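You operate a simulated robot arm through the tools that you are given. There is no shell and no other tool.

You run a simulated two-armed robot. Do the job below in one go: nothing can be reset, and whatever is moved stays where it is left.

## Task
Wipe up the spill on the worktop with the blue cloth there and put it back.

Only the result counts: the job must be done as asked and must still hold three seconds after the hand-in. Knocking over, shifting, dropping, spilling or breaking anything else fails it. Flat cloth is picked up by pressing the open fingertips on it (5 to 10 N) and closing them slowly along it; thin cloth reads only 2 to 8 mm in the jaws.

## Robot
Two 7-joint arms with two-finger parallel grippers on one trunk, on a base that moves. Base frame: it is fixed to the floor where the robot stands at the start and does not move with it; the origin is under the middle of the robot, x ahead of it, y to its left, z up. Units: mm, degrees, N and s.
The left shoulder is at the start at [70, 134, 1126], the right one opposite. With the tool pointing down near the work surface each hand reaches from about 200 to 660 mm from the robot's upright axis, wherever it stands, measured 20 degrees to its own side. Places, roughly: blue cloth [1000, 1750, 1000]. Payload 1.57 kg a hand.
The TCP of each hand is the grasp point between the finger pads, 30 mm short of the fingertips. In the tool frame z runs along the fingers and y along their closing line. The gripper opens to 80 mm. The fingers are 17 mm wide and 12 mm thick; the gripper's body (40 by 82 mm) begins 80 mm behind the TCP.
Orientation is that of the tool frame in the base frame, as a unit quaternion [x, y, z, w]. With the fingers straight down and closing along the base's y, the tool's x points along the base's -x, its y along +y and its z along -z.

## Interface
- The arms move only by the tool servo_tool. It takes "left_deltas", "right_deltas" or both (then of equal length, played together; a hand with none holds still); each is one flat list of numbers, 7 for each row, row after row: the shift along the tool's x, y, z in units of 50 mm (1.0 is 50 mm), then the turn, a rotation vector about the tool's x, y, z in units of 5 degrees (1.0 is 5 degrees), then the finger opening in mm, from 0 to 80. In form: [dx, dy, dz, rx, ry, rz, jaw, dx, dy, dz, rx, ry, rz, jaw, ...]. A call has 1 to 20 rows; each row shifts and turns the commanded pose from where the row before left it, along the tool's axes as they then stand. A call with a number of a shift or a turn outside -1 to 1 is refused whole. A row lasts 0.2 s, in which the tool goes at most 50 mm and 8.6 degrees; a call with a longer step from one row to the next is refused whole, and so is a gripper value outside its range. A pose out of reach is approached as far as the arm can. The call stops where the force on the tool passes 40 N (or 10 N more than at its start, if that is more) or the arm is blocked; 0.2 s more then pass. Each finger travels about 153 mm/s and halts on what it meets, pressing with about 25 N; the grip force reading is that of the motor and also rises with nothing between the fingers. The clock runs only during rows and for 0.2 s after the last one: add rows that do not move to give the fingers time. It gives the time, the measured TCP pose, the force on the tool (base axes), the opening and the grip force at its end, in the units of the frame above (readings bear some noise), with the torque about the TCP (base axes, N m) and any sound that the robot's microphone picked up.
- Cameras (640 x 400 px; columns grow to the right, rows downward): "scene" is now at [137.7, -0.8, 1355.8]; the picture's right is [0.01, -1.00, 0.00], its down [-0.56, -0.00, -0.83] and it looks along [0.83, 0.01, -0.56] (base axes); focal length 270 px, centre (320, 200). "left" rides on the left gripper at [72, 7, -122] in its tool frame; the picture's right is [-0.09, 1.00, 0.00], its down [-0.84, -0.08, -0.54] and it looks along [-0.54, -0.05, 0.84] (tool axes); focal length 238 px, centre (320, 200). "right" rides on the right gripper at [72, -7, -122] in its tool frame; the picture's right is [0.09, 1.00, 0.00], its down [-0.84, 0.08, -0.54] and it looks along [-0.54, 0.05, 0.84] (tool axes); focal length 238 px, centre (320, 200). There is no depth. A picture from a camera that has moved, and an enlarged one, comes with that camera's place and axes in the base frame and with its lens.
- grab_frame(camera): a new picture of that camera. No time passes.
- move_column(by): slides the trunk up (or, below 0, down) by that many mm; the arms and the scene camera ride with it, the base frame stays. It gives what a move gives, with no picture.
- steer(legs): drives the robot by 1 to 6 legs, each [ahead, left, turn to the left] in mm, mm and degrees, along the robot's own axes; the way and the turn of a leg run together, so that a leg with both is an arc; at most 1500 mm and 180 degrees a leg. The arms and the cameras ride along, it lands a little off, and it stops where it bumps. It gives what a move gives.
- head_to(pan, tilt): turns the head with the scene camera to pan (to the left, within 86 degrees either way) and tilt (down, from -29 to 69), counted from straight ahead of the robot. It gives what a move gives.
- zoom(camera, box): a new picture of the part [left, top, right, bottom] of that camera's present view, enlarged. No time passes.
- sign_off(): hands the job in; it is judged then, once.

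Places have to be worked out from the pictures, the camera data and where the tool is seen. Open the grippers and draw the arms clear of the work before you hand the job in, unless the task says otherwise.

The tools are called after "Call:" as name(argument=value, ...) on one line, values as JSON. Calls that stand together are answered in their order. servo_tool: Moves the arms, as the interface text tells. Its arguments: {"type":"object","properties":{"left_deltas":{"type":"array"},"right_deltas":{"type":"array"}},"required":[]} The other tools are called the same way: move_column (by) moves the trunk up or down; steer (legs) drives the base; head_to (pan, tilt) turns the head that bears the scene camera; grab_frame (camera) takes a picture; zoom (camera, box) takes an enlarged picture of a part of a camera's view; sign_off () hands the job in.

At the start:

```text
clock: 0.0
left_position: [389.0, 194.9, 1139.2]
left_ee_rot: [0.0, 1.0, 0.0, 0.0]
left_wrist_force: [-0.1, 0.4, -0.6]
left_ft_torque: [-0.01, 0.03, 0.01]
left_gripper_width: 79.8
left_grasp_force: 0.1
right_position: [399.4, -208.4, 1104.1]
right_ee_rot: [-0.001, 1.0, 0.0, 0.0]
right_wrist_force: [0.0, -0.2, 0.3]
right_ft_torque: [-0.02, 0.02, -0.03]
right_gripper_width: 79.9
right_grasp_force: 0.0
trunk travel left (down, up): [-700.0, 240.0]
robot x, y, heading: [6.1, -1.5, -0.1]
head pan, tilt (commanded): [0.4, 34.1]
```

scene: 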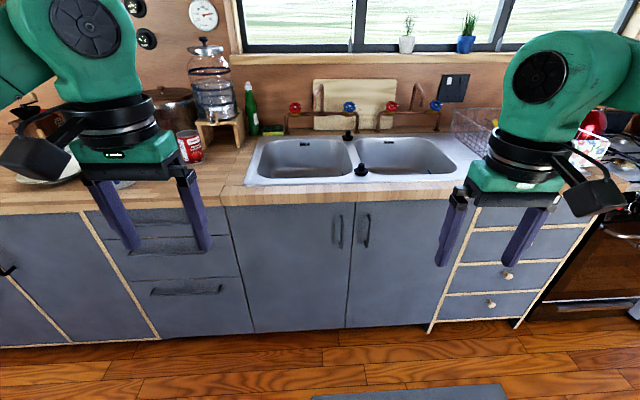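
right: 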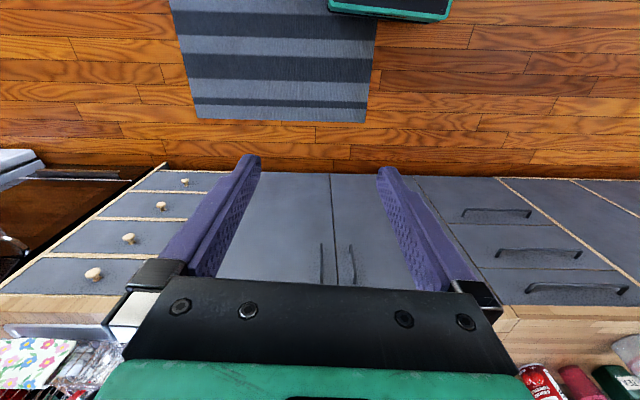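
left: 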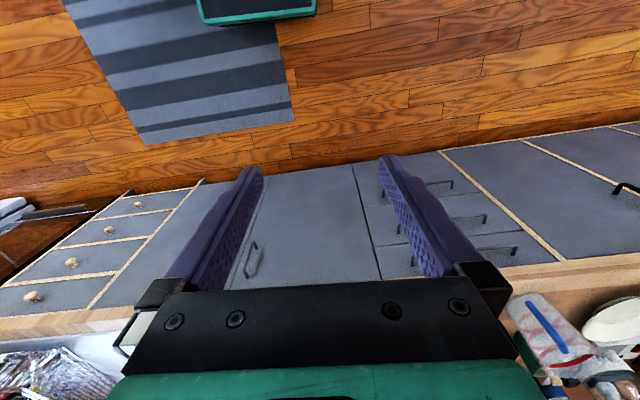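

The worktop runs ahead of me and off to the left; the cloth should be at about [1000, 1750, 1000]. I turn the head left to look for it and the spill.

Call:
head_to(pan=55, tilt=15)

```text
clock: 1.2
left_position: [390.7, 194.6, 1139.5]
left_ee_rot: [0.0, 1.0, 0.0, -0.001]
left_wrist_force: [0.1, 0.5, 0.9]
left_ft_torque: [-0.01, 0.01, 0.01]
left_gripper_width: 79.8
left_grasp_force: 0.0
right_position: [399.0, -207.5, 1102.7]
right_ee_rot: [0.0, 1.0, 0.0, -0.001]
right_wrist_force: [-0.5, 0.6, 0.2]
right_ft_torque: [-0.04, 0.01, -0.01]
right_gripper_width: 80.1
right_grasp_force: 0.1
trunk travel left (down, up): [-700.0, 240.0]
robot x, y, heading: [-1.6, 1.0, -0.0]
head pan, tilt (commanded): [55.0, 15.0]
```

The head has turned; I take a picture.

Call:
grab_frame(camera="scene")

```text
taken
camera scene: at [102.9, 75.0, 1386.4], right [0.82, -0.57, 0.0], down [-0.15, -0.21, -0.97], along [0.55, 0.79, -0.26], focal length 270 px, centre (320, 200)
```

scene: 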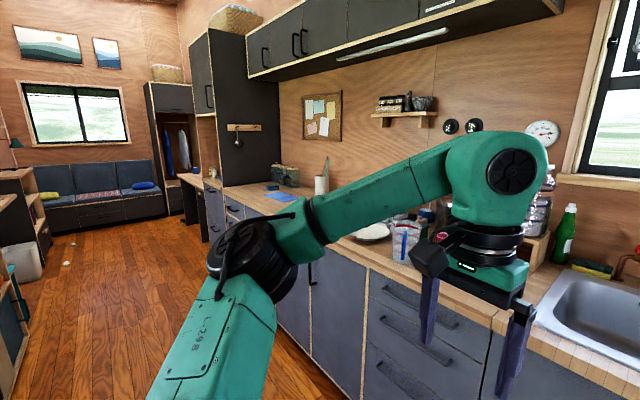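

I can see something blue on the far left end of the worktop, around pixel (282,195). I enlarge that area.

Call:
zoom(camera="scene", box=[180, 140, 420, 290])

Call:
grab_frame(camera="left")

```text
2.67 times, centred on (300, 215) of scene
camera zoom: at [102.9, 75.0, 1386.4], right [0.82, -0.57, 0.0], down [-0.15, -0.21, -0.97], along [0.55, 0.79, -0.26], focal length 721 px, centre (373, 160)
```

zoom: 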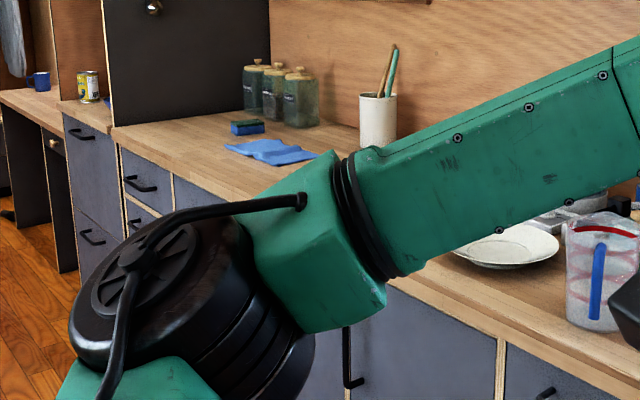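

```text
taken
camera left: at [318.2, 200.7, 1261.4], right [0.09, 1.0, 0.0], down [0.84, -0.08, 0.54], along [0.54, -0.05, -0.84], focal length 238 px, centre (320, 200)
```

left: 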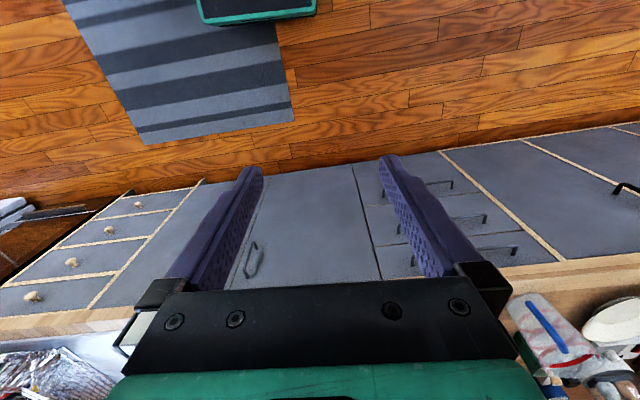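

The blue cloth lies flat on the left part of the worktop near a sponge and jars, at about [960, 1790, 900]. Before driving I check the floor to my left.

Call:
head_to(pan=80, tilt=40)

Call:
grab_frame(camera="scene")

```text
clock: 2.1
left_position: [389.8, 195.2, 1140.6]
left_ee_rot: [0.0, 1.0, 0.0, 0.0]
left_wrist_force: [-0.1, -0.7, -0.2]
left_ft_torque: [0.01, -0.02, -0.02]
left_gripper_width: 79.9
left_grasp_force: 0.0
right_position: [398.5, -208.1, 1103.1]
right_ee_rot: [-0.001, 1.0, 0.0, 0.0]
right_wrist_force: [-0.4, -0.1, -0.3]
right_ft_torque: [0.01, 0.0, -0.03]
right_gripper_width: 80.2
right_grasp_force: 0.0
trunk travel left (down, up): [-700.0, 240.0]
robot x, y, heading: [-1.6, 4.2, -0.1]
head pan, tilt (commanded): [80.0, 40.0]
```

```text
taken
camera scene: at [64.1, 82.2, 1347.0], right [0.98, -0.17, 0.0], down [-0.11, -0.63, -0.77], along [0.13, 0.75, -0.64], focal length 270 px, centre (320, 200)
```

scene: 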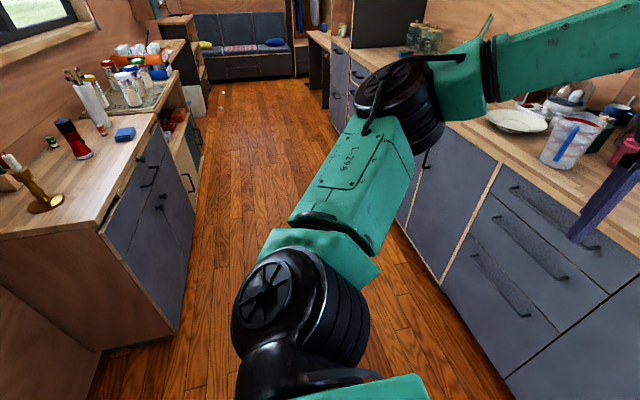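

The aisle is about 1400 mm wide between the counter on my left (front near x=-510) and the worktop (front near x=850), and the floor is clear. I drive left in two legs to get nearer the cloth.

Call:
steer(legs=[[0, 700, 0], [0, 650, 0]])

Call:
head_to(pan=20, tilt=35)

Call:
grab_frame(camera="scene")

```text
clock: 9.2
left_position: [368.5, 1561.0, 1140.6]
left_ee_rot: [-0.012, 1.0, 0.0, 0.0]
left_wrist_force: [0.1, 0.3, 0.9]
left_ft_torque: [-0.02, -0.05, 0.0]
left_gripper_width: 79.9
left_grasp_force: 0.0
right_position: [386.8, 1159.2, 1104.5]
right_ee_rot: [-0.011, 1.0, 0.0, 0.001]
right_wrist_force: [0.1, 0.6, 0.1]
right_ft_torque: [0.01, 0.01, 0.0]
right_gripper_width: 79.9
right_grasp_force: 0.0
trunk travel left (down, up): [-700.0, 240.0]
robot x, y, heading: [-16.2, 1358.7, 1.2]
head pan, tilt (commanded): [80.0, 40.0]
```

```text
clock: 10.5
left_position: [370.0, 1561.6, 1139.2]
left_ee_rot: [-0.011, 1.0, 0.0, 0.0]
left_wrist_force: [0.0, 0.1, 0.1]
left_ft_torque: [0.0, 0.0, 0.01]
left_gripper_width: 80.3
left_grasp_force: 0.0
right_position: [387.3, 1160.9, 1103.9]
right_ee_rot: [-0.011, 1.0, 0.0, 0.0]
right_wrist_force: [0.6, -0.7, 0.5]
right_ft_torque: [0.01, 0.01, 0.01]
right_gripper_width: 80.2
right_grasp_force: 0.1
trunk travel left (down, up): [-700.0, 240.0]
robot x, y, heading: [-15.2, 1358.1, 1.0]
head pan, tilt (commanded): [20.0, 35.0]
```

```text
taken
camera scene: at [115.0, 1390.3, 1354.5], right [0.36, -0.93, 0.0], down [-0.53, -0.21, -0.82], along [0.76, 0.3, -0.57], focal length 270 px, centre (320, 200)
```

scene: 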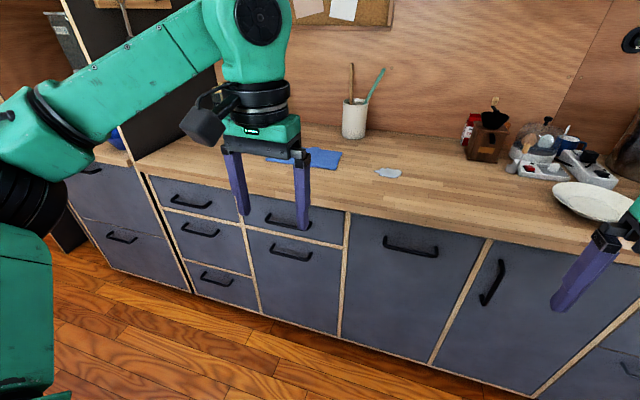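

I now see a greyish puddle at pixel (388,172), about [965, 1470], and the blue cloth behind the left fingers near [985, 1740]. I enlarge the region to see both clearly.

Call:
zoom(camera="scene", box=[240, 110, 440, 235])

Call:
grab_frame(camera="left")

Call:
grab_frame(camera="right")

```text
3.20 times, centred on (340, 172) of scene
camera zoom: at [115.0, 1390.3, 1354.5], right [0.36, -0.93, 0.0], down [-0.53, -0.21, -0.82], along [0.76, 0.3, -0.57], focal length 866 px, centre (256, 288)
```

zoom: 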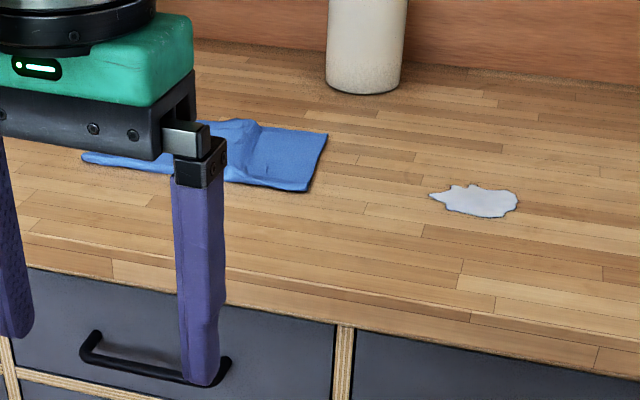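

```text
taken
camera left: at [297.2, 1566.5, 1261.4], right [0.07, 1.0, 0.0], down [0.84, -0.06, 0.54], along [0.54, -0.04, -0.84], focal length 238 px, centre (320, 200)
```

left: 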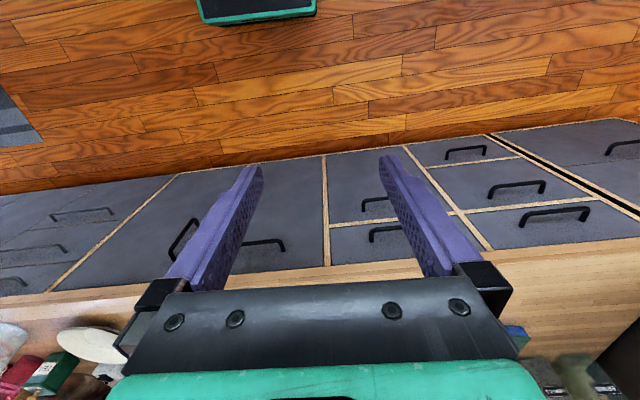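

```text
taken
camera right: at [314.6, 1151.5, 1225.6], right [-0.12, 0.99, 0.0], down [0.83, 0.1, 0.54], along [0.54, 0.06, -0.84], focal length 238 px, centre (320, 200)
```

right: 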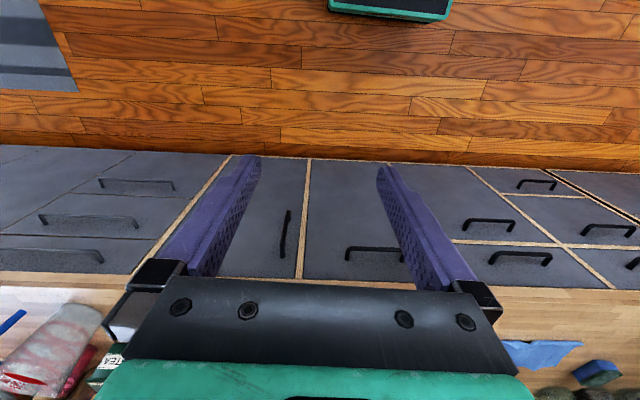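

The counter runs slightly askew (front edge near x≈725 here), worktop height about 885; the spill is near [990, 1475], the cloth near [1010, 1750], and the tall cabinet only starts at y≈2400. I drive left 150 and ahead 400 with a small turn, staying short of the cabinets.

Call:
steer(legs=[[0, 150, 2], [400, 0, 0]])

Call:
head_to(pan=0, tilt=50)

Call:
grab_frame(camera="scene")

Call:
grab_frame(camera="left")

```text
clock: 14.0
left_position: [755.6, 1750.0, 1141.4]
left_ee_rot: [-0.028, 1.0, 0.0, 0.0]
left_wrist_force: [0.4, 0.1, 0.0]
left_ft_torque: [-0.02, 0.03, -0.03]
left_gripper_width: 79.9
left_grasp_force: 0.0
right_position: [786.3, 1348.9, 1103.6]
right_ee_rot: [-0.027, 1.0, 0.001, 0.002]
right_wrist_force: [0.2, 0.6, -0.4]
right_ft_torque: [0.02, 0.0, -0.04]
right_gripper_width: 79.9
right_grasp_force: 0.0
trunk travel left (down, up): [-700.0, 240.0]
robot x, y, heading: [380.3, 1532.4, 3.2]
head pan, tilt (commanded): [20.0, 35.0]
```

```text
clock: 14.8
left_position: [757.7, 1749.5, 1139.9]
left_ee_rot: [-0.027, 1.0, -0.001, 0.0]
left_wrist_force: [-1.5, 0.1, 0.0]
left_ft_torque: [0.0, 0.02, 0.0]
left_gripper_width: 80.2
left_grasp_force: 0.0
right_position: [787.2, 1349.6, 1103.5]
right_ee_rot: [-0.028, 1.0, 0.0, -0.001]
right_wrist_force: [-0.1, 0.0, -0.6]
right_ft_torque: [0.01, 0.0, 0.0]
right_gripper_width: 79.9
right_grasp_force: 0.0
trunk travel left (down, up): [-700.0, 240.0]
robot x, y, heading: [376.2, 1532.2, 3.4]
head pan, tilt (commanded): [0.0, 50.0]
```

```text
taken
camera scene: at [503.9, 1540.5, 1332.8], right [0.06, -1.0, 0.0], down [-0.76, -0.04, -0.64], along [0.64, 0.04, -0.77], focal length 270 px, centre (320, 200)
```

scene: 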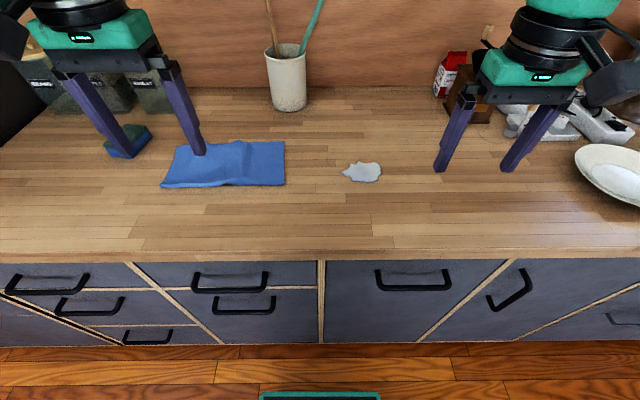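

```text
taken
camera left: at [684.4, 1752.8, 1261.4], right [0.04, 1.0, 0.0], down [0.84, -0.03, 0.54], along [0.54, -0.02, -0.84], focal length 238 px, centre (320, 200)
```

left: 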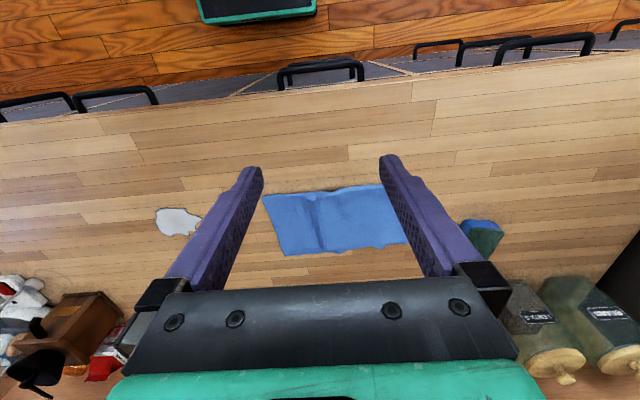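

Triangulating the two views gives worktop z≈904, spill centre ≈[950, 1472] (about 66×90 mm) and cloth corners ≈(900,1643), (1048,1664), (1016,1918), (873,1903), centre ≈(959,1782). That is a long reach, so I drive 105 mm further ahead (base front ends ~70 mm short of the cabinets).

Call:
steer(legs=[[105, 0, 0]])

Call:
grab_frame(camera="scene")

Call:
grab_frame(camera="left")

```text
clock: 16.0
left_position: [855.6, 1756.4, 1140.8]
left_ee_rot: [-0.028, 1.0, 0.0, 0.002]
left_wrist_force: [-0.7, -0.4, 0.1]
left_ft_torque: [0.02, 0.02, 0.02]
left_gripper_width: 80.0
left_grasp_force: 0.1
right_position: [886.9, 1354.4, 1103.4]
right_ee_rot: [-0.028, 1.0, 0.0, 0.0]
right_wrist_force: [-1.5, -0.7, -0.8]
right_ft_torque: [0.0, 0.03, -0.01]
right_gripper_width: 80.0
right_grasp_force: 0.0
trunk travel left (down, up): [-700.0, 240.0]
robot x, y, heading: [477.4, 1540.3, 3.2]
head pan, tilt (commanded): [0.0, 50.0]
```

```text
taken
camera scene: at [603.5, 1545.8, 1332.9], right [0.05, -1.0, 0.0], down [-0.76, -0.04, -0.64], along [0.64, 0.04, -0.77], focal length 270 px, centre (320, 200)
```

scene: 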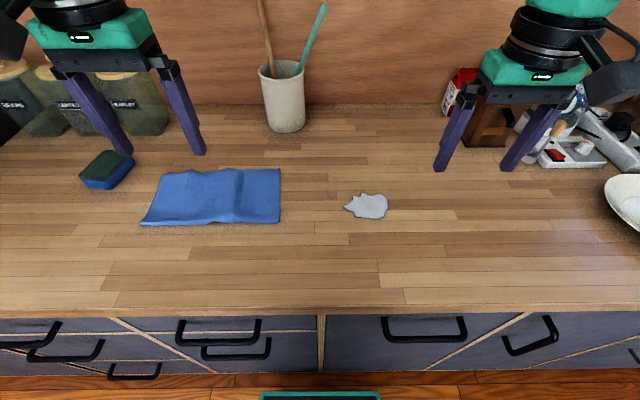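

```text
taken
camera left: at [784.1, 1758.2, 1261.9], right [0.04, 1.0, 0.0], down [0.84, -0.03, 0.54], along [0.54, -0.02, -0.84], focal length 238 px, centre (320, 200)
```

left: 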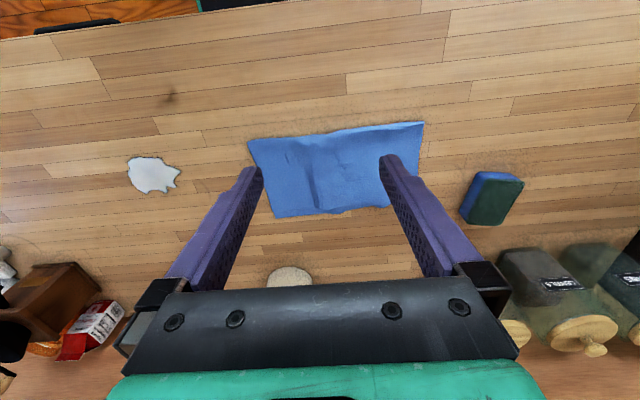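

Now both spill (centre ≈[951, 1470], x 917–990, y 1427–1517) and cloth (centre ≈[962, 1784]) are well within the left hand's reach. I move the left hand above the cloth centre with jaws at 60 mm, and draw the right hand back out of the way.

Call:
servo_tool(left_deltas=[-0.359, 0.066, 0.553, 0, 0, 0, 60, -0.359, 0.066, 0.553, 0, 0, 0, 60, -0.359, 0.066, 0.553, 0, 0, 0, 60, -0.359, 0.066, 0.553, 0, 0, 0, 60, -0.359, 0.066, 0.553, 0, 0, 0, 60, -0.359, 0.066, 0.553, 0, 0, 0, 60, 0, 0, 0, 0, 0, 0, 60], right_deltas=[0.376, -0.347, 0, 0, 0, 0, 80, 0.376, -0.347, 0, 0, 0, 0, 80, 0.376, -0.347, 0, 0, 0, 0, 80, 0.376, -0.347, 0, 0, 0, 0, 80, 0.376, -0.347, 0, 0, 0, 0, 80, 0.376, -0.347, 0, 0, 0, 0, 80, 0, 0, 0, 0, 0, 0, 80])

Call:
grab_frame(camera="scene")

Call:
grab_frame(camera="left")

```text
clock: 17.6
left_position: [964.7, 1781.9, 976.6]
left_ee_rot: [-0.028, 1.0, 0.0, 0.001]
left_wrist_force: [-0.3, 0.3, 0.1]
left_ft_torque: [0.01, 0.03, 0.0]
left_gripper_width: 59.9
left_grasp_force: 0.0
right_position: [780.6, 1245.5, 1105.5]
right_ee_rot: [-0.028, 1.0, 0.001, 0.0]
right_wrist_force: [-1.0, 0.6, -0.2]
right_ft_torque: [0.0, 0.03, 0.02]
right_gripper_width: 80.0
right_grasp_force: 0.0
trunk travel left (down, up): [-700.0, 240.0]
robot x, y, heading: [481.1, 1539.4, 3.1]
head pan, tilt (commanded): [0.0, 50.0]
```

```text
taken
camera scene: at [604.6, 1546.5, 1332.8], right [0.06, -1.0, 0.0], down [-0.76, -0.04, -0.64], along [0.64, 0.04, -0.77], focal length 270 px, centre (320, 200)
```

scene: 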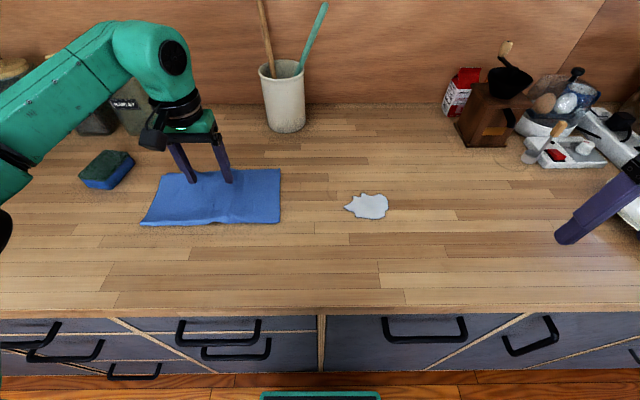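

```text
taken
camera left: at [891.8, 1783.4, 1097.6], right [0.04, 1.0, 0.0], down [0.84, -0.03, 0.54], along [0.54, -0.02, -0.84], focal length 238 px, centre (320, 200)
```

left: 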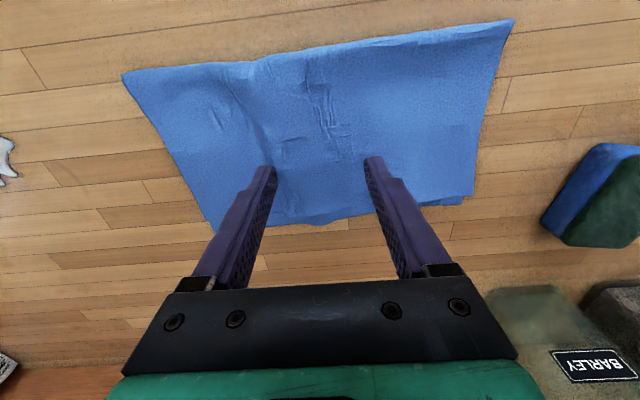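

The open fingers stand over the middle of the cloth, tips about 42 mm above the worktop. I lower to about 8 mm above it and read the force.

Call:
servo_tool(left_deltas=[0, 0, 0.25, 0, 0, 0, 60, 0, 0, 0.25, 0, 0, 0, 60, 0, 0, 0.18, 0, 0, 0, 60, 0, 0, 0, 0, 0, 0, 60])

```text
clock: 18.6
left_position: [964.1, 1782.3, 942.4]
left_ee_rot: [-0.027, 1.0, 0.0, 0.0]
left_wrist_force: [0.6, -0.7, -0.9]
left_ft_torque: [0.04, -0.01, 0.0]
left_gripper_width: 59.9
left_grasp_force: 0.1
right_position: [781.6, 1244.3, 1104.6]
right_ee_rot: [-0.027, 1.0, 0.0, 0.0]
right_wrist_force: [0.1, -0.8, -0.3]
right_ft_torque: [0.0, 0.01, 0.03]
right_gripper_width: 79.9
right_grasp_force: 0.1
trunk travel left (down, up): [-700.0, 240.0]
robot x, y, heading: [479.6, 1542.3, 3.2]
head pan, tilt (commanded): [0.0, 50.0]
```

No contact yet with tips at about z=912. I go down in small 1 mm steps.

Call:
servo_tool(left_deltas=[0, 0, 0.04, 0, 0, 0, 60, 0, 0, 0.04, 0, 0, 0, 60, 0, 0, 0, 0, 0, 0, 60])

```text
clock: 19.4
left_position: [964.0, 1781.6, 936.6]
left_ee_rot: [-0.027, 1.0, 0.0, 0.0]
left_wrist_force: [0.5, 1.0, 0.1]
left_ft_torque: [0.01, 0.0, -0.03]
left_gripper_width: 60.2
left_grasp_force: 0.0
right_position: [780.9, 1243.8, 1104.4]
right_ee_rot: [-0.028, 1.0, 0.0, 0.0]
right_wrist_force: [-0.2, 1.0, -0.4]
right_ft_torque: [0.01, -0.02, 0.01]
right_gripper_width: 80.2
right_grasp_force: 0.1
trunk travel left (down, up): [-700.0, 240.0]
robot x, y, heading: [478.2, 1537.6, 3.3]
head pan, tilt (commanded): [0.0, 50.0]
```

Still free at tip z≈906.6. I keep lowering by 2 mm at a time.

Call:
servo_tool(left_deltas=[0, 0, 0.03, 0, 0, 0, 60, 0, 0, 0, 0, 0, 0, 60])

Call:
servo_tool(left_deltas=[0, 0, 0.03, 0, 0, 0, 60, 0, 0, 0, 0, 0, 0, 60])

```text
clock: 20.0
left_position: [964.7, 1781.5, 935.6]
left_ee_rot: [-0.026, 1.0, 0.0, 0.0]
left_wrist_force: [-0.4, -0.8, 0.7]
left_ft_torque: [0.01, 0.0, -0.02]
left_gripper_width: 59.8
left_grasp_force: 0.1
right_position: [780.5, 1243.8, 1104.8]
right_ee_rot: [-0.027, 1.0, 0.0, 0.0]
right_wrist_force: [0.2, -0.9, -0.1]
right_ft_torque: [0.01, 0.01, -0.04]
right_gripper_width: 80.1
right_grasp_force: 0.1
trunk travel left (down, up): [-700.0, 240.0]
robot x, y, heading: [481.7, 1542.0, 3.1]
head pan, tilt (commanded): [0.0, 50.0]
```

```text
clock: 20.6
left_position: [964.6, 1781.8, 934.2]
left_ee_rot: [-0.027, 1.0, 0.0, 0.0]
left_wrist_force: [0.1, 0.3, -0.5]
left_ft_torque: [-0.01, 0.01, 0.0]
left_gripper_width: 60.4
left_grasp_force: 0.0
right_position: [780.7, 1243.6, 1105.3]
right_ee_rot: [-0.028, 1.0, 0.0, 0.0]
right_wrist_force: [-0.7, 0.2, -0.7]
right_ft_torque: [-0.01, 0.02, -0.01]
right_gripper_width: 80.0
right_grasp_force: 0.1
trunk travel left (down, up): [-700.0, 240.0]
robot x, y, heading: [480.8, 1537.5, 3.2]
head pan, tilt (commanded): [0.0, 50.0]
```

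Still no force at tip z≈904. I continue in 1.5 mm steps and look at the left camera.

Call:
servo_tool(left_deltas=[0, 0, 0.03, 0, 0, 0, 60, 0, 0, 0, 0, 0, 0, 60])

Call:
servo_tool(left_deltas=[0, 0, 0.03, 0, 0, 0, 60, 0, 0, 0, 0, 0, 0, 60])

Call:
grab_frame(camera="left")

```text
clock: 21.2
left_position: [962.6, 1781.2, 932.3]
left_ee_rot: [-0.026, 1.0, 0.0, 0.001]
left_wrist_force: [1.0, 0.2, 1.2]
left_ft_torque: [-0.02, 0.01, 0.01]
left_gripper_width: 60.0
left_grasp_force: 0.1
right_position: [781.0, 1244.5, 1104.6]
right_ee_rot: [-0.028, 1.0, 0.0, 0.001]
right_wrist_force: [0.2, -0.8, -0.5]
right_ft_torque: [0.0, 0.01, 0.0]
right_gripper_width: 80.0
right_grasp_force: 0.1
trunk travel left (down, up): [-700.0, 240.0]
robot x, y, heading: [481.1, 1539.3, 3.1]
head pan, tilt (commanded): [0.0, 50.0]
```

```text
clock: 21.8
left_position: [964.2, 1781.5, 931.7]
left_ee_rot: [-0.027, 1.0, 0.0, 0.0]
left_wrist_force: [0.4, 0.3, 5.0]
left_ft_torque: [-0.02, -0.02, 0.02]
left_gripper_width: 59.8
left_grasp_force: 0.0
right_position: [780.3, 1243.9, 1104.5]
right_ee_rot: [-0.028, 1.0, 0.0, 0.001]
right_wrist_force: [0.1, 0.7, -0.5]
right_ft_torque: [-0.01, -0.03, -0.04]
right_gripper_width: 79.9
right_grasp_force: 0.0
trunk travel left (down, up): [-700.0, 240.0]
robot x, y, heading: [474.8, 1535.9, 3.3]
head pan, tilt (commanded): [0.0, 50.0]
```

```text
taken
camera left: at [891.0, 1783.8, 1053.3], right [0.04, 1.0, 0.0], down [0.84, -0.03, 0.54], along [0.54, -0.02, -0.84], focal length 238 px, centre (320, 200)
```

left: 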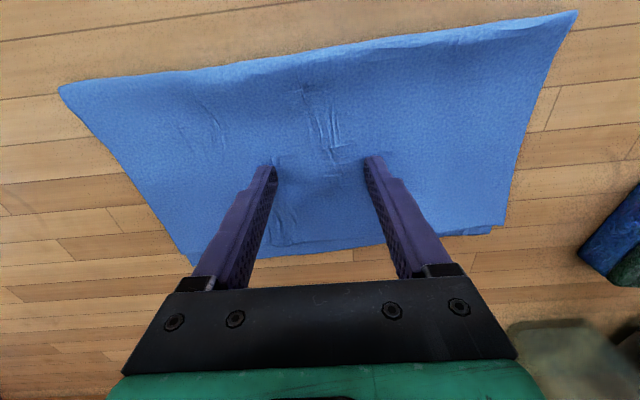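

Contact: 5 N at tip z≈901.7. I press about half a millimetre more and close slowly, 3 mm a row.

Call:
servo_tool(left_deltas=[0, 0, 0.012, 0, 0, 0, 58, 0, 0, 0, 0, 0, 0, 55, 0, 0, 0, 0, 0, 0, 52, 0, 0, 0, 0, 0, 0, 49, 0, 0, 0, 0, 0, 0, 46, 0, 0, 0, 0, 0, 0, 43, 0, 0, 0, 0, 0, 0, 40, 0, 0, 0, 0, 0, 0, 37, 0, 0, 0, 0, 0, 0, 34, 0, 0, 0, 0, 0, 0, 31])

Call:
grab_frame(camera="left")

```text
clock: 24.0
left_position: [963.0, 1781.6, 931.1]
left_ee_rot: [-0.026, 1.0, 0.0, 0.001]
left_wrist_force: [0.1, -0.5, 12.3]
left_ft_torque: [0.04, 0.03, -0.01]
left_gripper_width: 28.2
left_grasp_force: 0.0
right_position: [780.7, 1242.6, 1104.4]
right_ee_rot: [-0.028, 1.0, 0.0, 0.0]
right_wrist_force: [-0.4, 0.1, -0.2]
right_ft_torque: [0.01, 0.0, 0.04]
right_gripper_width: 79.9
right_grasp_force: 0.1
trunk travel left (down, up): [-700.0, 240.0]
robot x, y, heading: [476.2, 1539.6, 3.0]
head pan, tilt (commanded): [0.0, 50.0]
```

```text
taken
camera left: at [890.1, 1783.4, 1053.1], right [0.04, 1.0, 0.0], down [0.84, -0.03, 0.54], along [0.54, -0.02, -0.84], focal length 238 px, centre (320, 200)
```

left: 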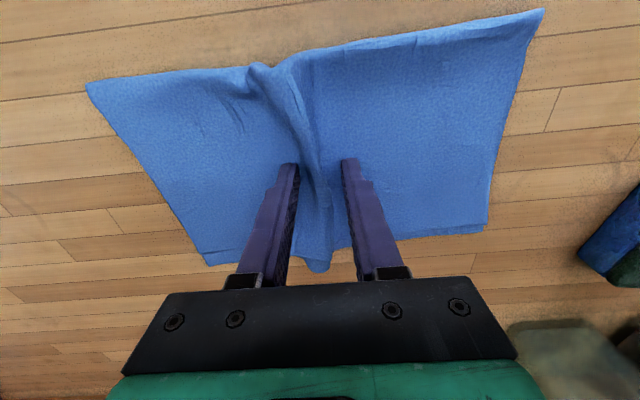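

A fold is rising between the fingers; force is 12 N, a bit high, so I ease up 0.5 mm and keep closing slowly.

Call:
servo_tool(left_deltas=[0, 0, -0.01, 0, 0, 0, 28, 0, 0, 0, 0, 0, 0, 25, 0, 0, 0, 0, 0, 0, 22, 0, 0, 0, 0, 0, 0, 19, 0, 0, 0, 0, 0, 0, 16, 0, 0, 0, 0, 0, 0, 13, 0, 0, 0, 0, 0, 0, 10, 0, 0, 0, 0, 0, 0, 7, 0, 0, 0, 0, 0, 0, 4, 0, 0, 0, 0, 0, 0, 0, 0, 0, 0, 0, 0, 0, 0, 0, 0, 0, 0, 0, 0, 0])

Call:
grab_frame(camera="left")

Call:
zoom(camera="scene", box=[100, 90, 420, 290])

```text
clock: 26.6
left_position: [963.2, 1781.0, 931.5]
left_ee_rot: [-0.027, 1.0, 0.0, 0.001]
left_wrist_force: [-1.5, -0.3, 11.2]
left_ft_torque: [0.0, 0.03, 0.01]
left_gripper_width: 3.3
left_grasp_force: 24.3
right_position: [778.7, 1243.2, 1103.7]
right_ee_rot: [-0.027, 1.0, 0.0, 0.0]
right_wrist_force: [0.4, 0.1, -0.2]
right_ft_torque: [-0.02, 0.04, 0.01]
right_gripper_width: 79.8
right_grasp_force: 0.0
trunk travel left (down, up): [-700.0, 240.0]
robot x, y, heading: [480.6, 1541.0, 3.2]
head pan, tilt (commanded): [0.0, 50.0]
```

```text
taken
camera left: at [889.9, 1782.9, 1053.1], right [0.04, 1.0, 0.0], down [0.84, -0.03, 0.54], along [0.54, -0.02, -0.84], focal length 238 px, centre (320, 200)
```

left: 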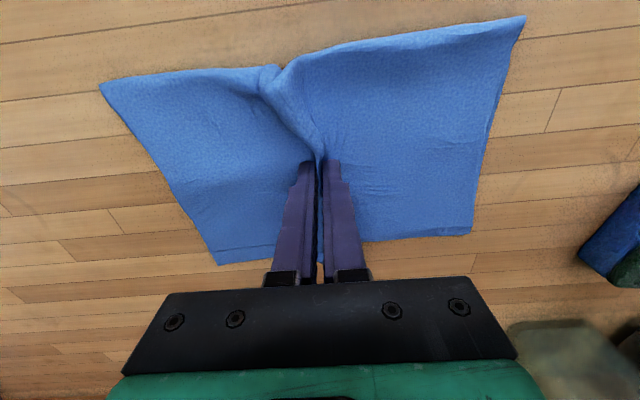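

```text
2.00 times, centred on (260, 190) of scene
camera zoom: at [602.9, 1544.9, 1333.0], right [0.05, -1.0, 0.0], down [-0.76, -0.04, -0.64], along [0.64, 0.04, -0.77], focal length 541 px, centre (440, 220)
```

zoom: 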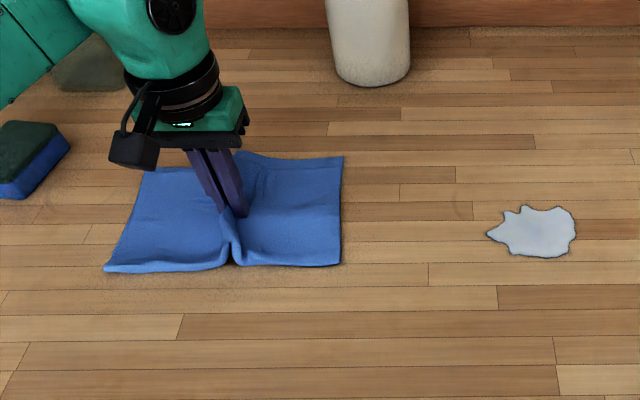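

The fold is gripped (3.3 mm reading, 24 N). I raise the tips 5 mm and slide the cloth 60 mm toward the spill, then check how it follows.

Call:
servo_tool(left_deltas=[0, 0, -0.1, 0, 0, 0, 0, 0.022, -0.24, 0, 0, 0, 0, 0, 0.022, -0.24, 0, 0, 0, 0, 0, 0.022, -0.24, 0, 0, 0, 0, 0, 0.022, -0.24, 0, 0, 0, 0, 0, 0.022, -0.24, 0, 0, 0, 0, 0])

Call:
grab_frame(camera="left")

Call:
zoom(camera="scene", box=[100, 90, 420, 290])

```text
clock: 28.0
left_position: [960.6, 1721.7, 935.1]
left_ee_rot: [-0.029, 1.0, 0.0, 0.0]
left_wrist_force: [0.4, -0.4, 0.2]
left_ft_torque: [0.02, 0.01, 0.02]
left_gripper_width: 2.9
left_grasp_force: 24.5
right_position: [781.6, 1244.4, 1105.1]
right_ee_rot: [-0.028, 1.0, 0.001, 0.0]
right_wrist_force: [-1.0, 0.2, 0.5]
right_ft_torque: [0.0, 0.01, 0.0]
right_gripper_width: 80.2
right_grasp_force: 0.0
trunk travel left (down, up): [-700.0, 240.0]
robot x, y, heading: [479.3, 1541.1, 3.5]
head pan, tilt (commanded): [0.0, 50.0]
```

```text
taken
camera left: at [888.9, 1722.9, 1056.8], right [0.04, 1.0, 0.0], down [0.84, -0.03, 0.54], along [0.54, -0.02, -0.84], focal length 238 px, centre (320, 200)
```

left: 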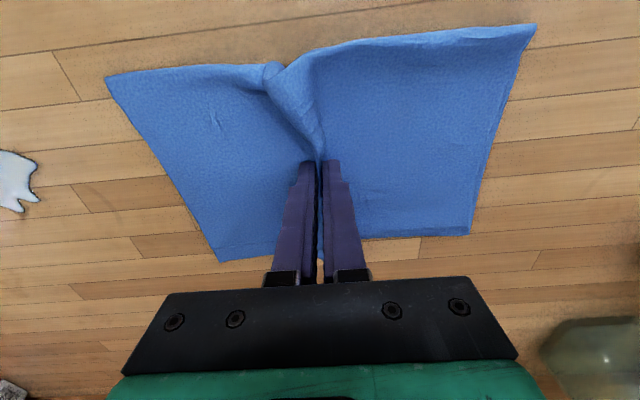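

```text
2.00 times, centred on (260, 190) of scene
camera zoom: at [605.2, 1545.5, 1332.7], right [0.05, -1.0, 0.0], down [-0.77, -0.04, -0.64], along [0.64, 0.04, -0.77], focal length 541 px, centre (440, 220)
```

zoom: 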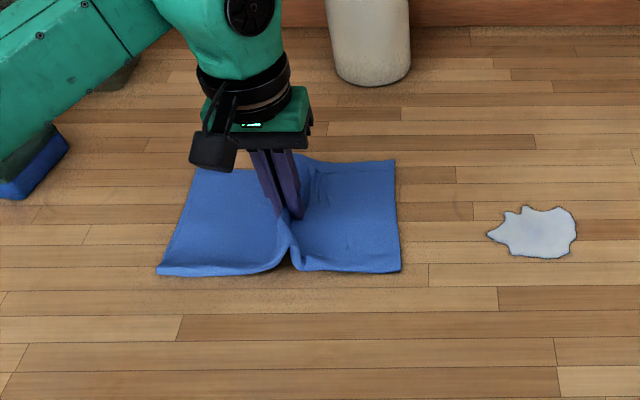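

The cloth slides along as a flat sheet with the grip holding (2.9 mm). I continue sliding to y≈1540, near the spill's edge.

Call:
servo_tool(left_deltas=[0.037, -0.36, 0, 0, 0, 0, 0, 0.037, -0.36, 0, 0, 0, 0, 0, 0.037, -0.36, 0, 0, 0, 0, 0, 0.037, -0.36, 0, 0, 0, 0, 0, 0.037, -0.36, 0, 0, 0, 0, 0, 0.037, -0.36, 0, 0, 0, 0, 0, 0.037, -0.36, 0, 0, 0, 0, 0, 0.037, -0.36, 0, 0, 0, 0, 0, 0.037, -0.36, 0, 0, 0, 0, 0, 0.037, -0.36, 0, 0, 0, 0, 0])

Call:
grab_frame(camera="left")

Call:
grab_frame(camera="scene")

```text
clock: 30.2
left_position: [954.0, 1541.0, 934.3]
left_ee_rot: [-0.027, 1.0, 0.0, 0.001]
left_wrist_force: [0.2, 0.3, 0.1]
left_ft_torque: [0.0, -0.02, -0.02]
left_gripper_width: 3.2
left_grasp_force: 24.2
right_position: [782.2, 1244.0, 1104.1]
right_ee_rot: [-0.028, 1.0, 0.002, 0.0]
right_wrist_force: [0.3, 1.1, 0.5]
right_ft_torque: [0.04, -0.02, -0.02]
right_gripper_width: 80.0
right_grasp_force: 0.0
trunk travel left (down, up): [-700.0, 240.0]
robot x, y, heading: [481.3, 1542.6, 3.1]
head pan, tilt (commanded): [0.0, 50.0]
```

```text
taken
camera left: at [881.5, 1542.2, 1055.7], right [0.04, 1.0, 0.0], down [0.84, -0.03, 0.54], along [0.54, -0.02, -0.84], focal length 238 px, centre (320, 200)
```

left: 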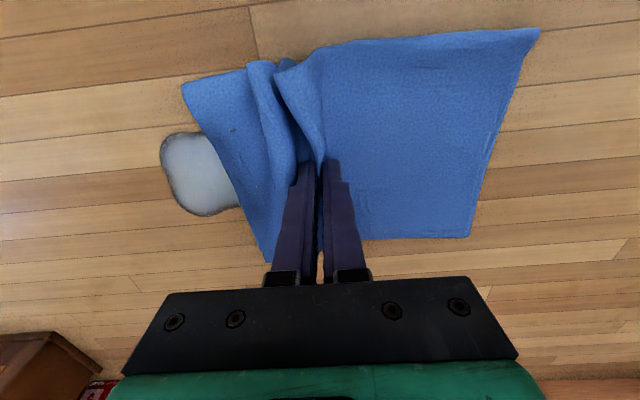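

```text
taken
camera scene: at [605.0, 1544.8, 1332.7], right [0.05, -1.0, 0.0], down [-0.77, -0.04, -0.64], along [0.64, 0.04, -0.77], focal length 270 px, centre (320, 200)
```

scene: 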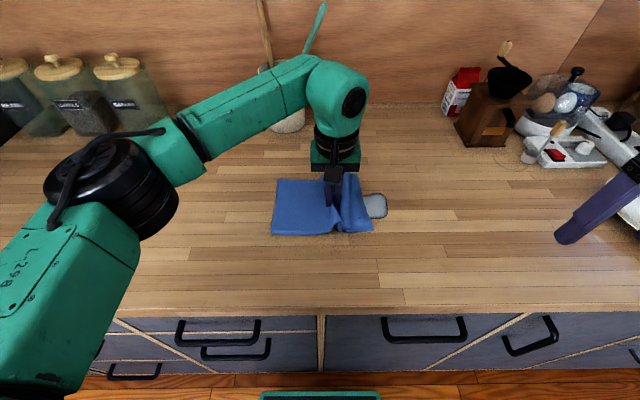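

The spill stays in place (x 926–992, right edge y≈1427) and the cloth's front flap is bunching against it. I press down about 3 mm and sweep on across the spill to y≈1425.

Call:
servo_tool(left_deltas=[0, 0, 0.03, 0, 0, 0, 0, 0, 0, 0.03, 0, 0, 0, 0, 0.016, -0.29, 0, 0, 0, 0, 0, 0.016, -0.29, 0, 0, 0, 0, 0, 0.016, -0.29, 0, 0, 0, 0, 0, 0.016, -0.29, 0, 0, 0, 0, 0, 0.016, -0.29, 0, 0, 0, 0, 0, 0.016, -0.29, 0, 0, 0, 0, 0, 0.016, -0.29, 0, 0, 0, 0, 0, 0.016, -0.29, 0, 0, 0, 0, 0])

Call:
grab_frame(camera="left")

Call:
zoom(camera="scene", box=[220, 100, 480, 262])

```text
clock: 32.4
left_position: [953.8, 1423.1, 932.5]
left_ee_rot: [-0.027, 1.0, 0.0, -0.001]
left_wrist_force: [-0.5, 1.4, 1.8]
left_ft_torque: [0.03, -0.01, 0.02]
left_gripper_width: 2.9
left_grasp_force: 24.0
right_position: [780.5, 1243.4, 1104.1]
right_ee_rot: [-0.028, 1.0, 0.001, 0.001]
right_wrist_force: [-0.5, 0.0, 1.0]
right_ft_torque: [0.03, 0.0, 0.0]
right_gripper_width: 80.0
right_grasp_force: 0.1
trunk travel left (down, up): [-700.0, 240.0]
robot x, y, heading: [479.0, 1538.3, 2.9]
head pan, tilt (commanded): [0.0, 50.0]
```

```text
taken
camera left: at [880.6, 1424.8, 1053.8], right [0.04, 1.0, 0.0], down [0.84, -0.03, 0.54], along [0.54, -0.02, -0.84], focal length 238 px, centre (320, 200)
```

left: 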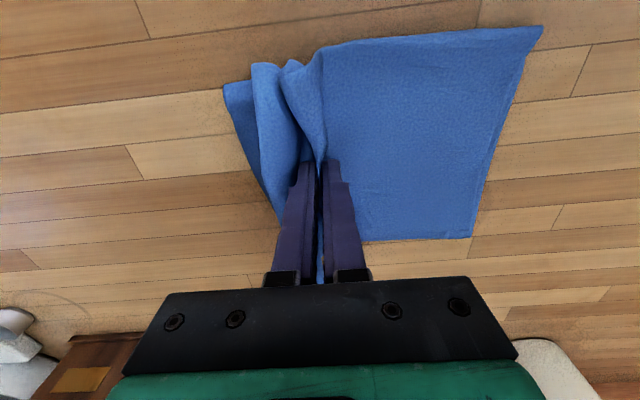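

```text
2.46 times, centred on (350, 181) of scene
camera zoom: at [604.6, 1544.7, 1332.6], right [0.05, -1.0, 0.0], down [-0.76, -0.04, -0.64], along [0.64, 0.04, -0.77], focal length 666 px, centre (246, 247)
```

zoom: 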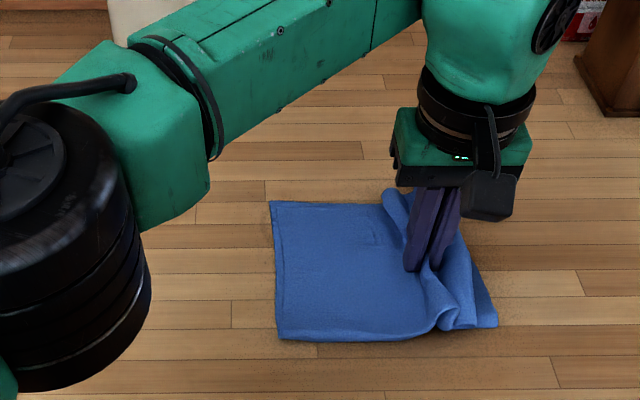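

The cloth now lies over the spill area and I see no wet remainder in front of it, with only 1.8 N of press. I press 1 mm more and sweep back to y≈1525, then forth again in a lane at smaller x.

Call:
servo_tool(left_deltas=[0, 0, 0.025, 0, 0, 0, 0, -0.016, 0.29, 0, 0, 0, 0, 0, -0.016, 0.29, 0, 0, 0, 0, 0, -0.016, 0.29, 0, 0, 0, 0, 0, -0.016, 0.29, 0, 0, 0, 0, 0, -0.016, 0.29, 0, 0, 0, 0, 0, -0.016, 0.29, 0, 0, 0, 0, 0, -0.016, 0.29, 0, 0, 0, 0, 0])

Call:
grab_frame(camera="left")

Call:
zoom(camera="scene", box=[220, 100, 480, 262])

```text
clock: 34.2
left_position: [952.6, 1526.7, 932.0]
left_ee_rot: [-0.027, 1.0, -0.001, 0.001]
left_wrist_force: [0.1, -3.6, 9.1]
left_ft_torque: [-0.12, -0.05, 0.0]
left_gripper_width: 3.0
left_grasp_force: 25.0
right_position: [781.7, 1245.1, 1105.4]
right_ee_rot: [-0.028, 1.0, 0.0, 0.001]
right_wrist_force: [0.1, -0.1, 0.2]
right_ft_torque: [0.01, 0.02, -0.01]
right_gripper_width: 79.7
right_grasp_force: 0.1
trunk travel left (down, up): [-700.0, 240.0]
robot x, y, heading: [478.7, 1539.2, 3.2]
head pan, tilt (commanded): [0.0, 50.0]
```

```text
taken
camera left: at [879.3, 1528.3, 1053.2], right [0.04, 1.0, 0.0], down [0.84, -0.03, 0.54], along [0.54, -0.02, -0.84], focal length 238 px, centre (320, 200)
```

left: 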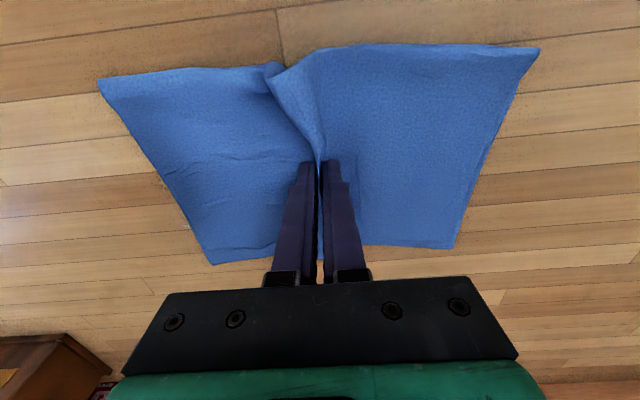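

```text
2.46 times, centred on (350, 181) of scene
camera zoom: at [603.6, 1545.6, 1332.9], right [0.05, -1.0, 0.0], down [-0.76, -0.04, -0.64], along [0.64, 0.04, -0.77], focal length 666 px, centre (246, 247)
```

zoom: 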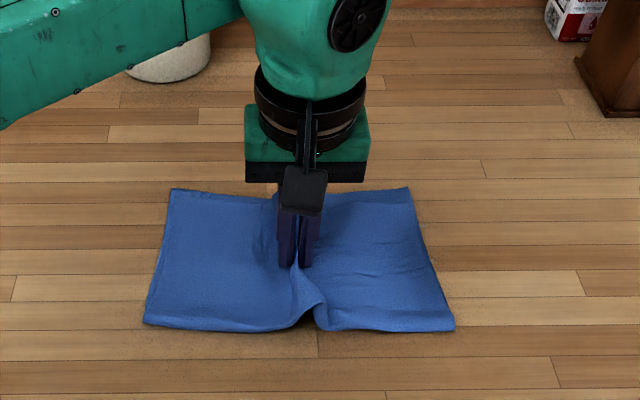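

Good: 9 N press, cloth flattened again and no wet trace visible outside it. I scrub more lanes: x≈970 going right, x≈985 coming back.

Call:
servo_tool(left_deltas=[-0.17, 0, 0, 0, 0, 0, 0, -0.17, 0, 0, 0, 0, 0, 0, 0.016, -0.3, 0, 0, 0, 0, 0, 0.016, -0.3, 0, 0, 0, 0, 0, 0.016, -0.3, 0, 0, 0, 0, 0, 0.016, -0.3, 0, 0, 0, 0, 0, 0.016, -0.3, 0, 0, 0, 0, 0, 0.016, -0.3, 0, 0, 0, 0, 0, 0.016, -0.3, 0, 0, 0, 0, 0, -0.15, 0, 0, 0, 0, 0, 0, -0.15, 0, 0, 0, 0, 0, 0, -0.016, 0.3, 0, 0, 0, 0, 0, -0.016, 0.3, 0, 0, 0, 0, 0, -0.016, 0.3, 0, 0, 0, 0, 0, -0.016, 0.3, 0, 0, 0, 0, 0, -0.016, 0.3, 0, 0, 0, 0, 0, -0.016, 0.3, 0, 0, 0, 0, 0, -0.016, 0.3, 0, 0, 0, 0, 0])

Call:
grab_frame(camera="left")

Call:
zoom(camera="scene", box=[220, 100, 480, 262])

```text
clock: 38.0
left_position: [970.7, 1537.6, 931.6]
left_ee_rot: [-0.026, 1.0, 0.0, 0.001]
left_wrist_force: [-0.6, -5.8, 13.5]
left_ft_torque: [-0.24, 0.02, 0.02]
left_gripper_width: 3.4
left_grasp_force: 24.3
left hand out of reach, approached as far as the arm can: row 9, 10, 11
right_position: [781.1, 1243.1, 1105.1]
right_ee_rot: [-0.028, 1.0, 0.0, 0.001]
right_wrist_force: [0.2, 0.2, -0.1]
right_ft_torque: [-0.02, 0.01, 0.02]
right_gripper_width: 80.2
right_grasp_force: 0.0
trunk travel left (down, up): [-700.0, 240.0]
robot x, y, heading: [478.6, 1538.8, 3.3]
head pan, tilt (commanded): [0.0, 50.0]
```

```text
taken
camera left: at [899.4, 1540.4, 1053.2], right [0.04, 1.0, 0.0], down [0.84, -0.03, 0.54], along [0.54, -0.02, -0.84], focal length 238 px, centre (320, 200)
```

left: 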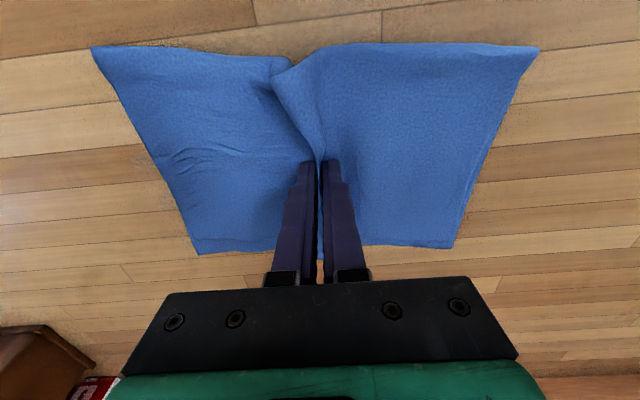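

```text
2.46 times, centred on (350, 181) of scene
camera zoom: at [602.7, 1545.1, 1332.9], right [0.06, -1.0, 0.0], down [-0.76, -0.04, -0.64], along [0.64, 0.04, -0.76], focal length 666 px, centre (246, 247)
```

zoom: 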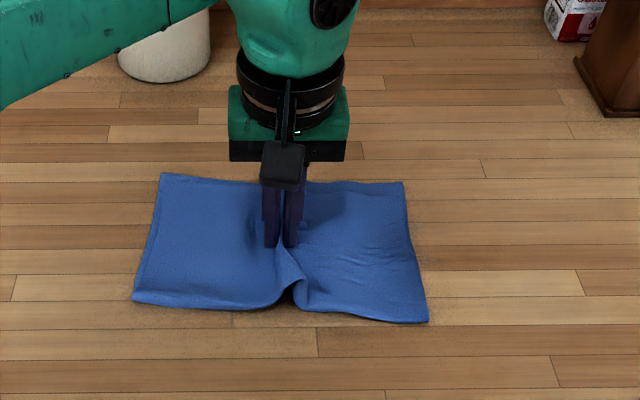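

The back-right corner (985,1420) was just out of reach, but the cloth's width covers it. Force is 13.5 N so I ease 0.5 mm and scrub lanes at x≈936 and x≈922.

Call:
servo_tool(left_deltas=[0.23, 0, -0.01, 0, 0, 0, 0, 0.23, 0, 0, 0, 0, 0, 0, 0.23, 0, 0, 0, 0, 0, 0, 0.016, -0.29, 0, 0, 0, 0, 0, 0.016, -0.29, 0, 0, 0, 0, 0, 0.016, -0.29, 0, 0, 0, 0, 0, 0.016, -0.29, 0, 0, 0, 0, 0, 0.016, -0.29, 0, 0, 0, 0, 0, 0.016, -0.29, 0, 0, 0, 0, 0, 0.016, -0.29, 0, 0, 0, 0, 0, 0.016, -0.29, 0, 0, 0, 0, 0, 0.14, 0, 0, 0, 0, 0, 0, 0.14, 0, 0, 0, 0, 0, 0, -0.016, 0.3, 0, 0, 0, 0, 0, -0.016, 0.3, 0, 0, 0, 0, 0, -0.016, 0.3, 0, 0, 0, 0, 0, -0.016, 0.3, 0, 0, 0, 0, 0, -0.016, 0.3, 0, 0, 0, 0, 0, -0.016, 0.3, 0, 0, 0, 0, 0, -0.016, 0.3, 0, 0, 0, 0, 0])

Call:
grab_frame(camera="left")

Call:
zoom(camera="scene", box=[220, 100, 480, 262])

```text
clock: 42.2
left_position: [925.6, 1527.6, 931.8]
left_ee_rot: [-0.028, 1.0, 0.001, 0.0]
left_wrist_force: [-0.3, -4.7, 9.4]
left_ft_torque: [-0.13, 0.01, 0.0]
left_gripper_width: 3.3
left_grasp_force: 24.4
right_position: [780.3, 1244.8, 1105.1]
right_ee_rot: [-0.027, 1.0, 0.001, 0.001]
right_wrist_force: [0.8, 0.6, -0.5]
right_ft_torque: [0.01, 0.0, -0.01]
right_gripper_width: 79.8
right_grasp_force: 0.0
trunk travel left (down, up): [-700.0, 240.0]
robot x, y, heading: [479.3, 1540.1, 3.3]
head pan, tilt (commanded): [0.0, 50.0]
```

```text
taken
camera left: at [853.4, 1528.5, 1053.3], right [0.04, 1.0, 0.0], down [0.84, -0.03, 0.54], along [0.54, -0.02, -0.84], focal length 238 px, centre (320, 200)
```

left: 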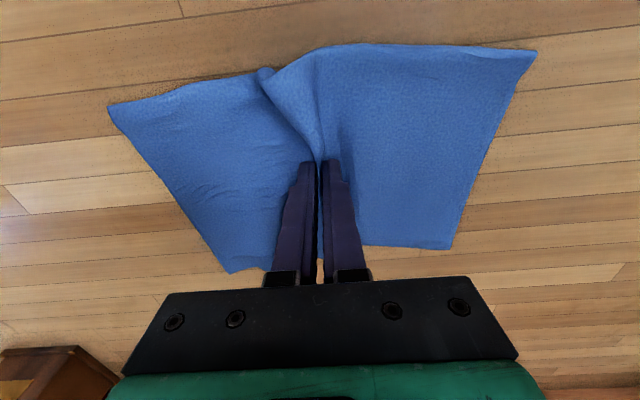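

```text
2.46 times, centred on (350, 181) of scene
camera zoom: at [603.5, 1545.9, 1332.7], right [0.06, -1.0, 0.0], down [-0.76, -0.04, -0.64], along [0.64, 0.04, -0.77], focal length 666 px, centre (246, 247)
```

zoom: 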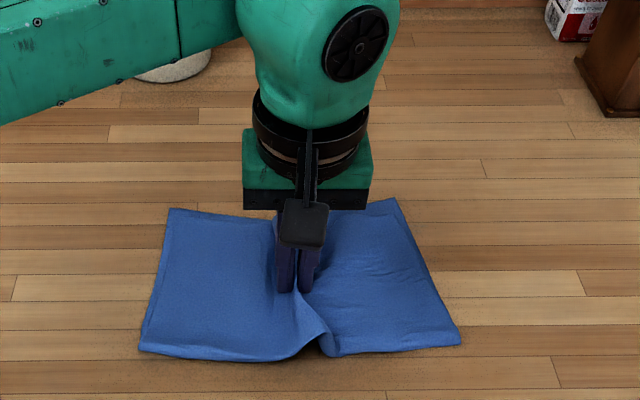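

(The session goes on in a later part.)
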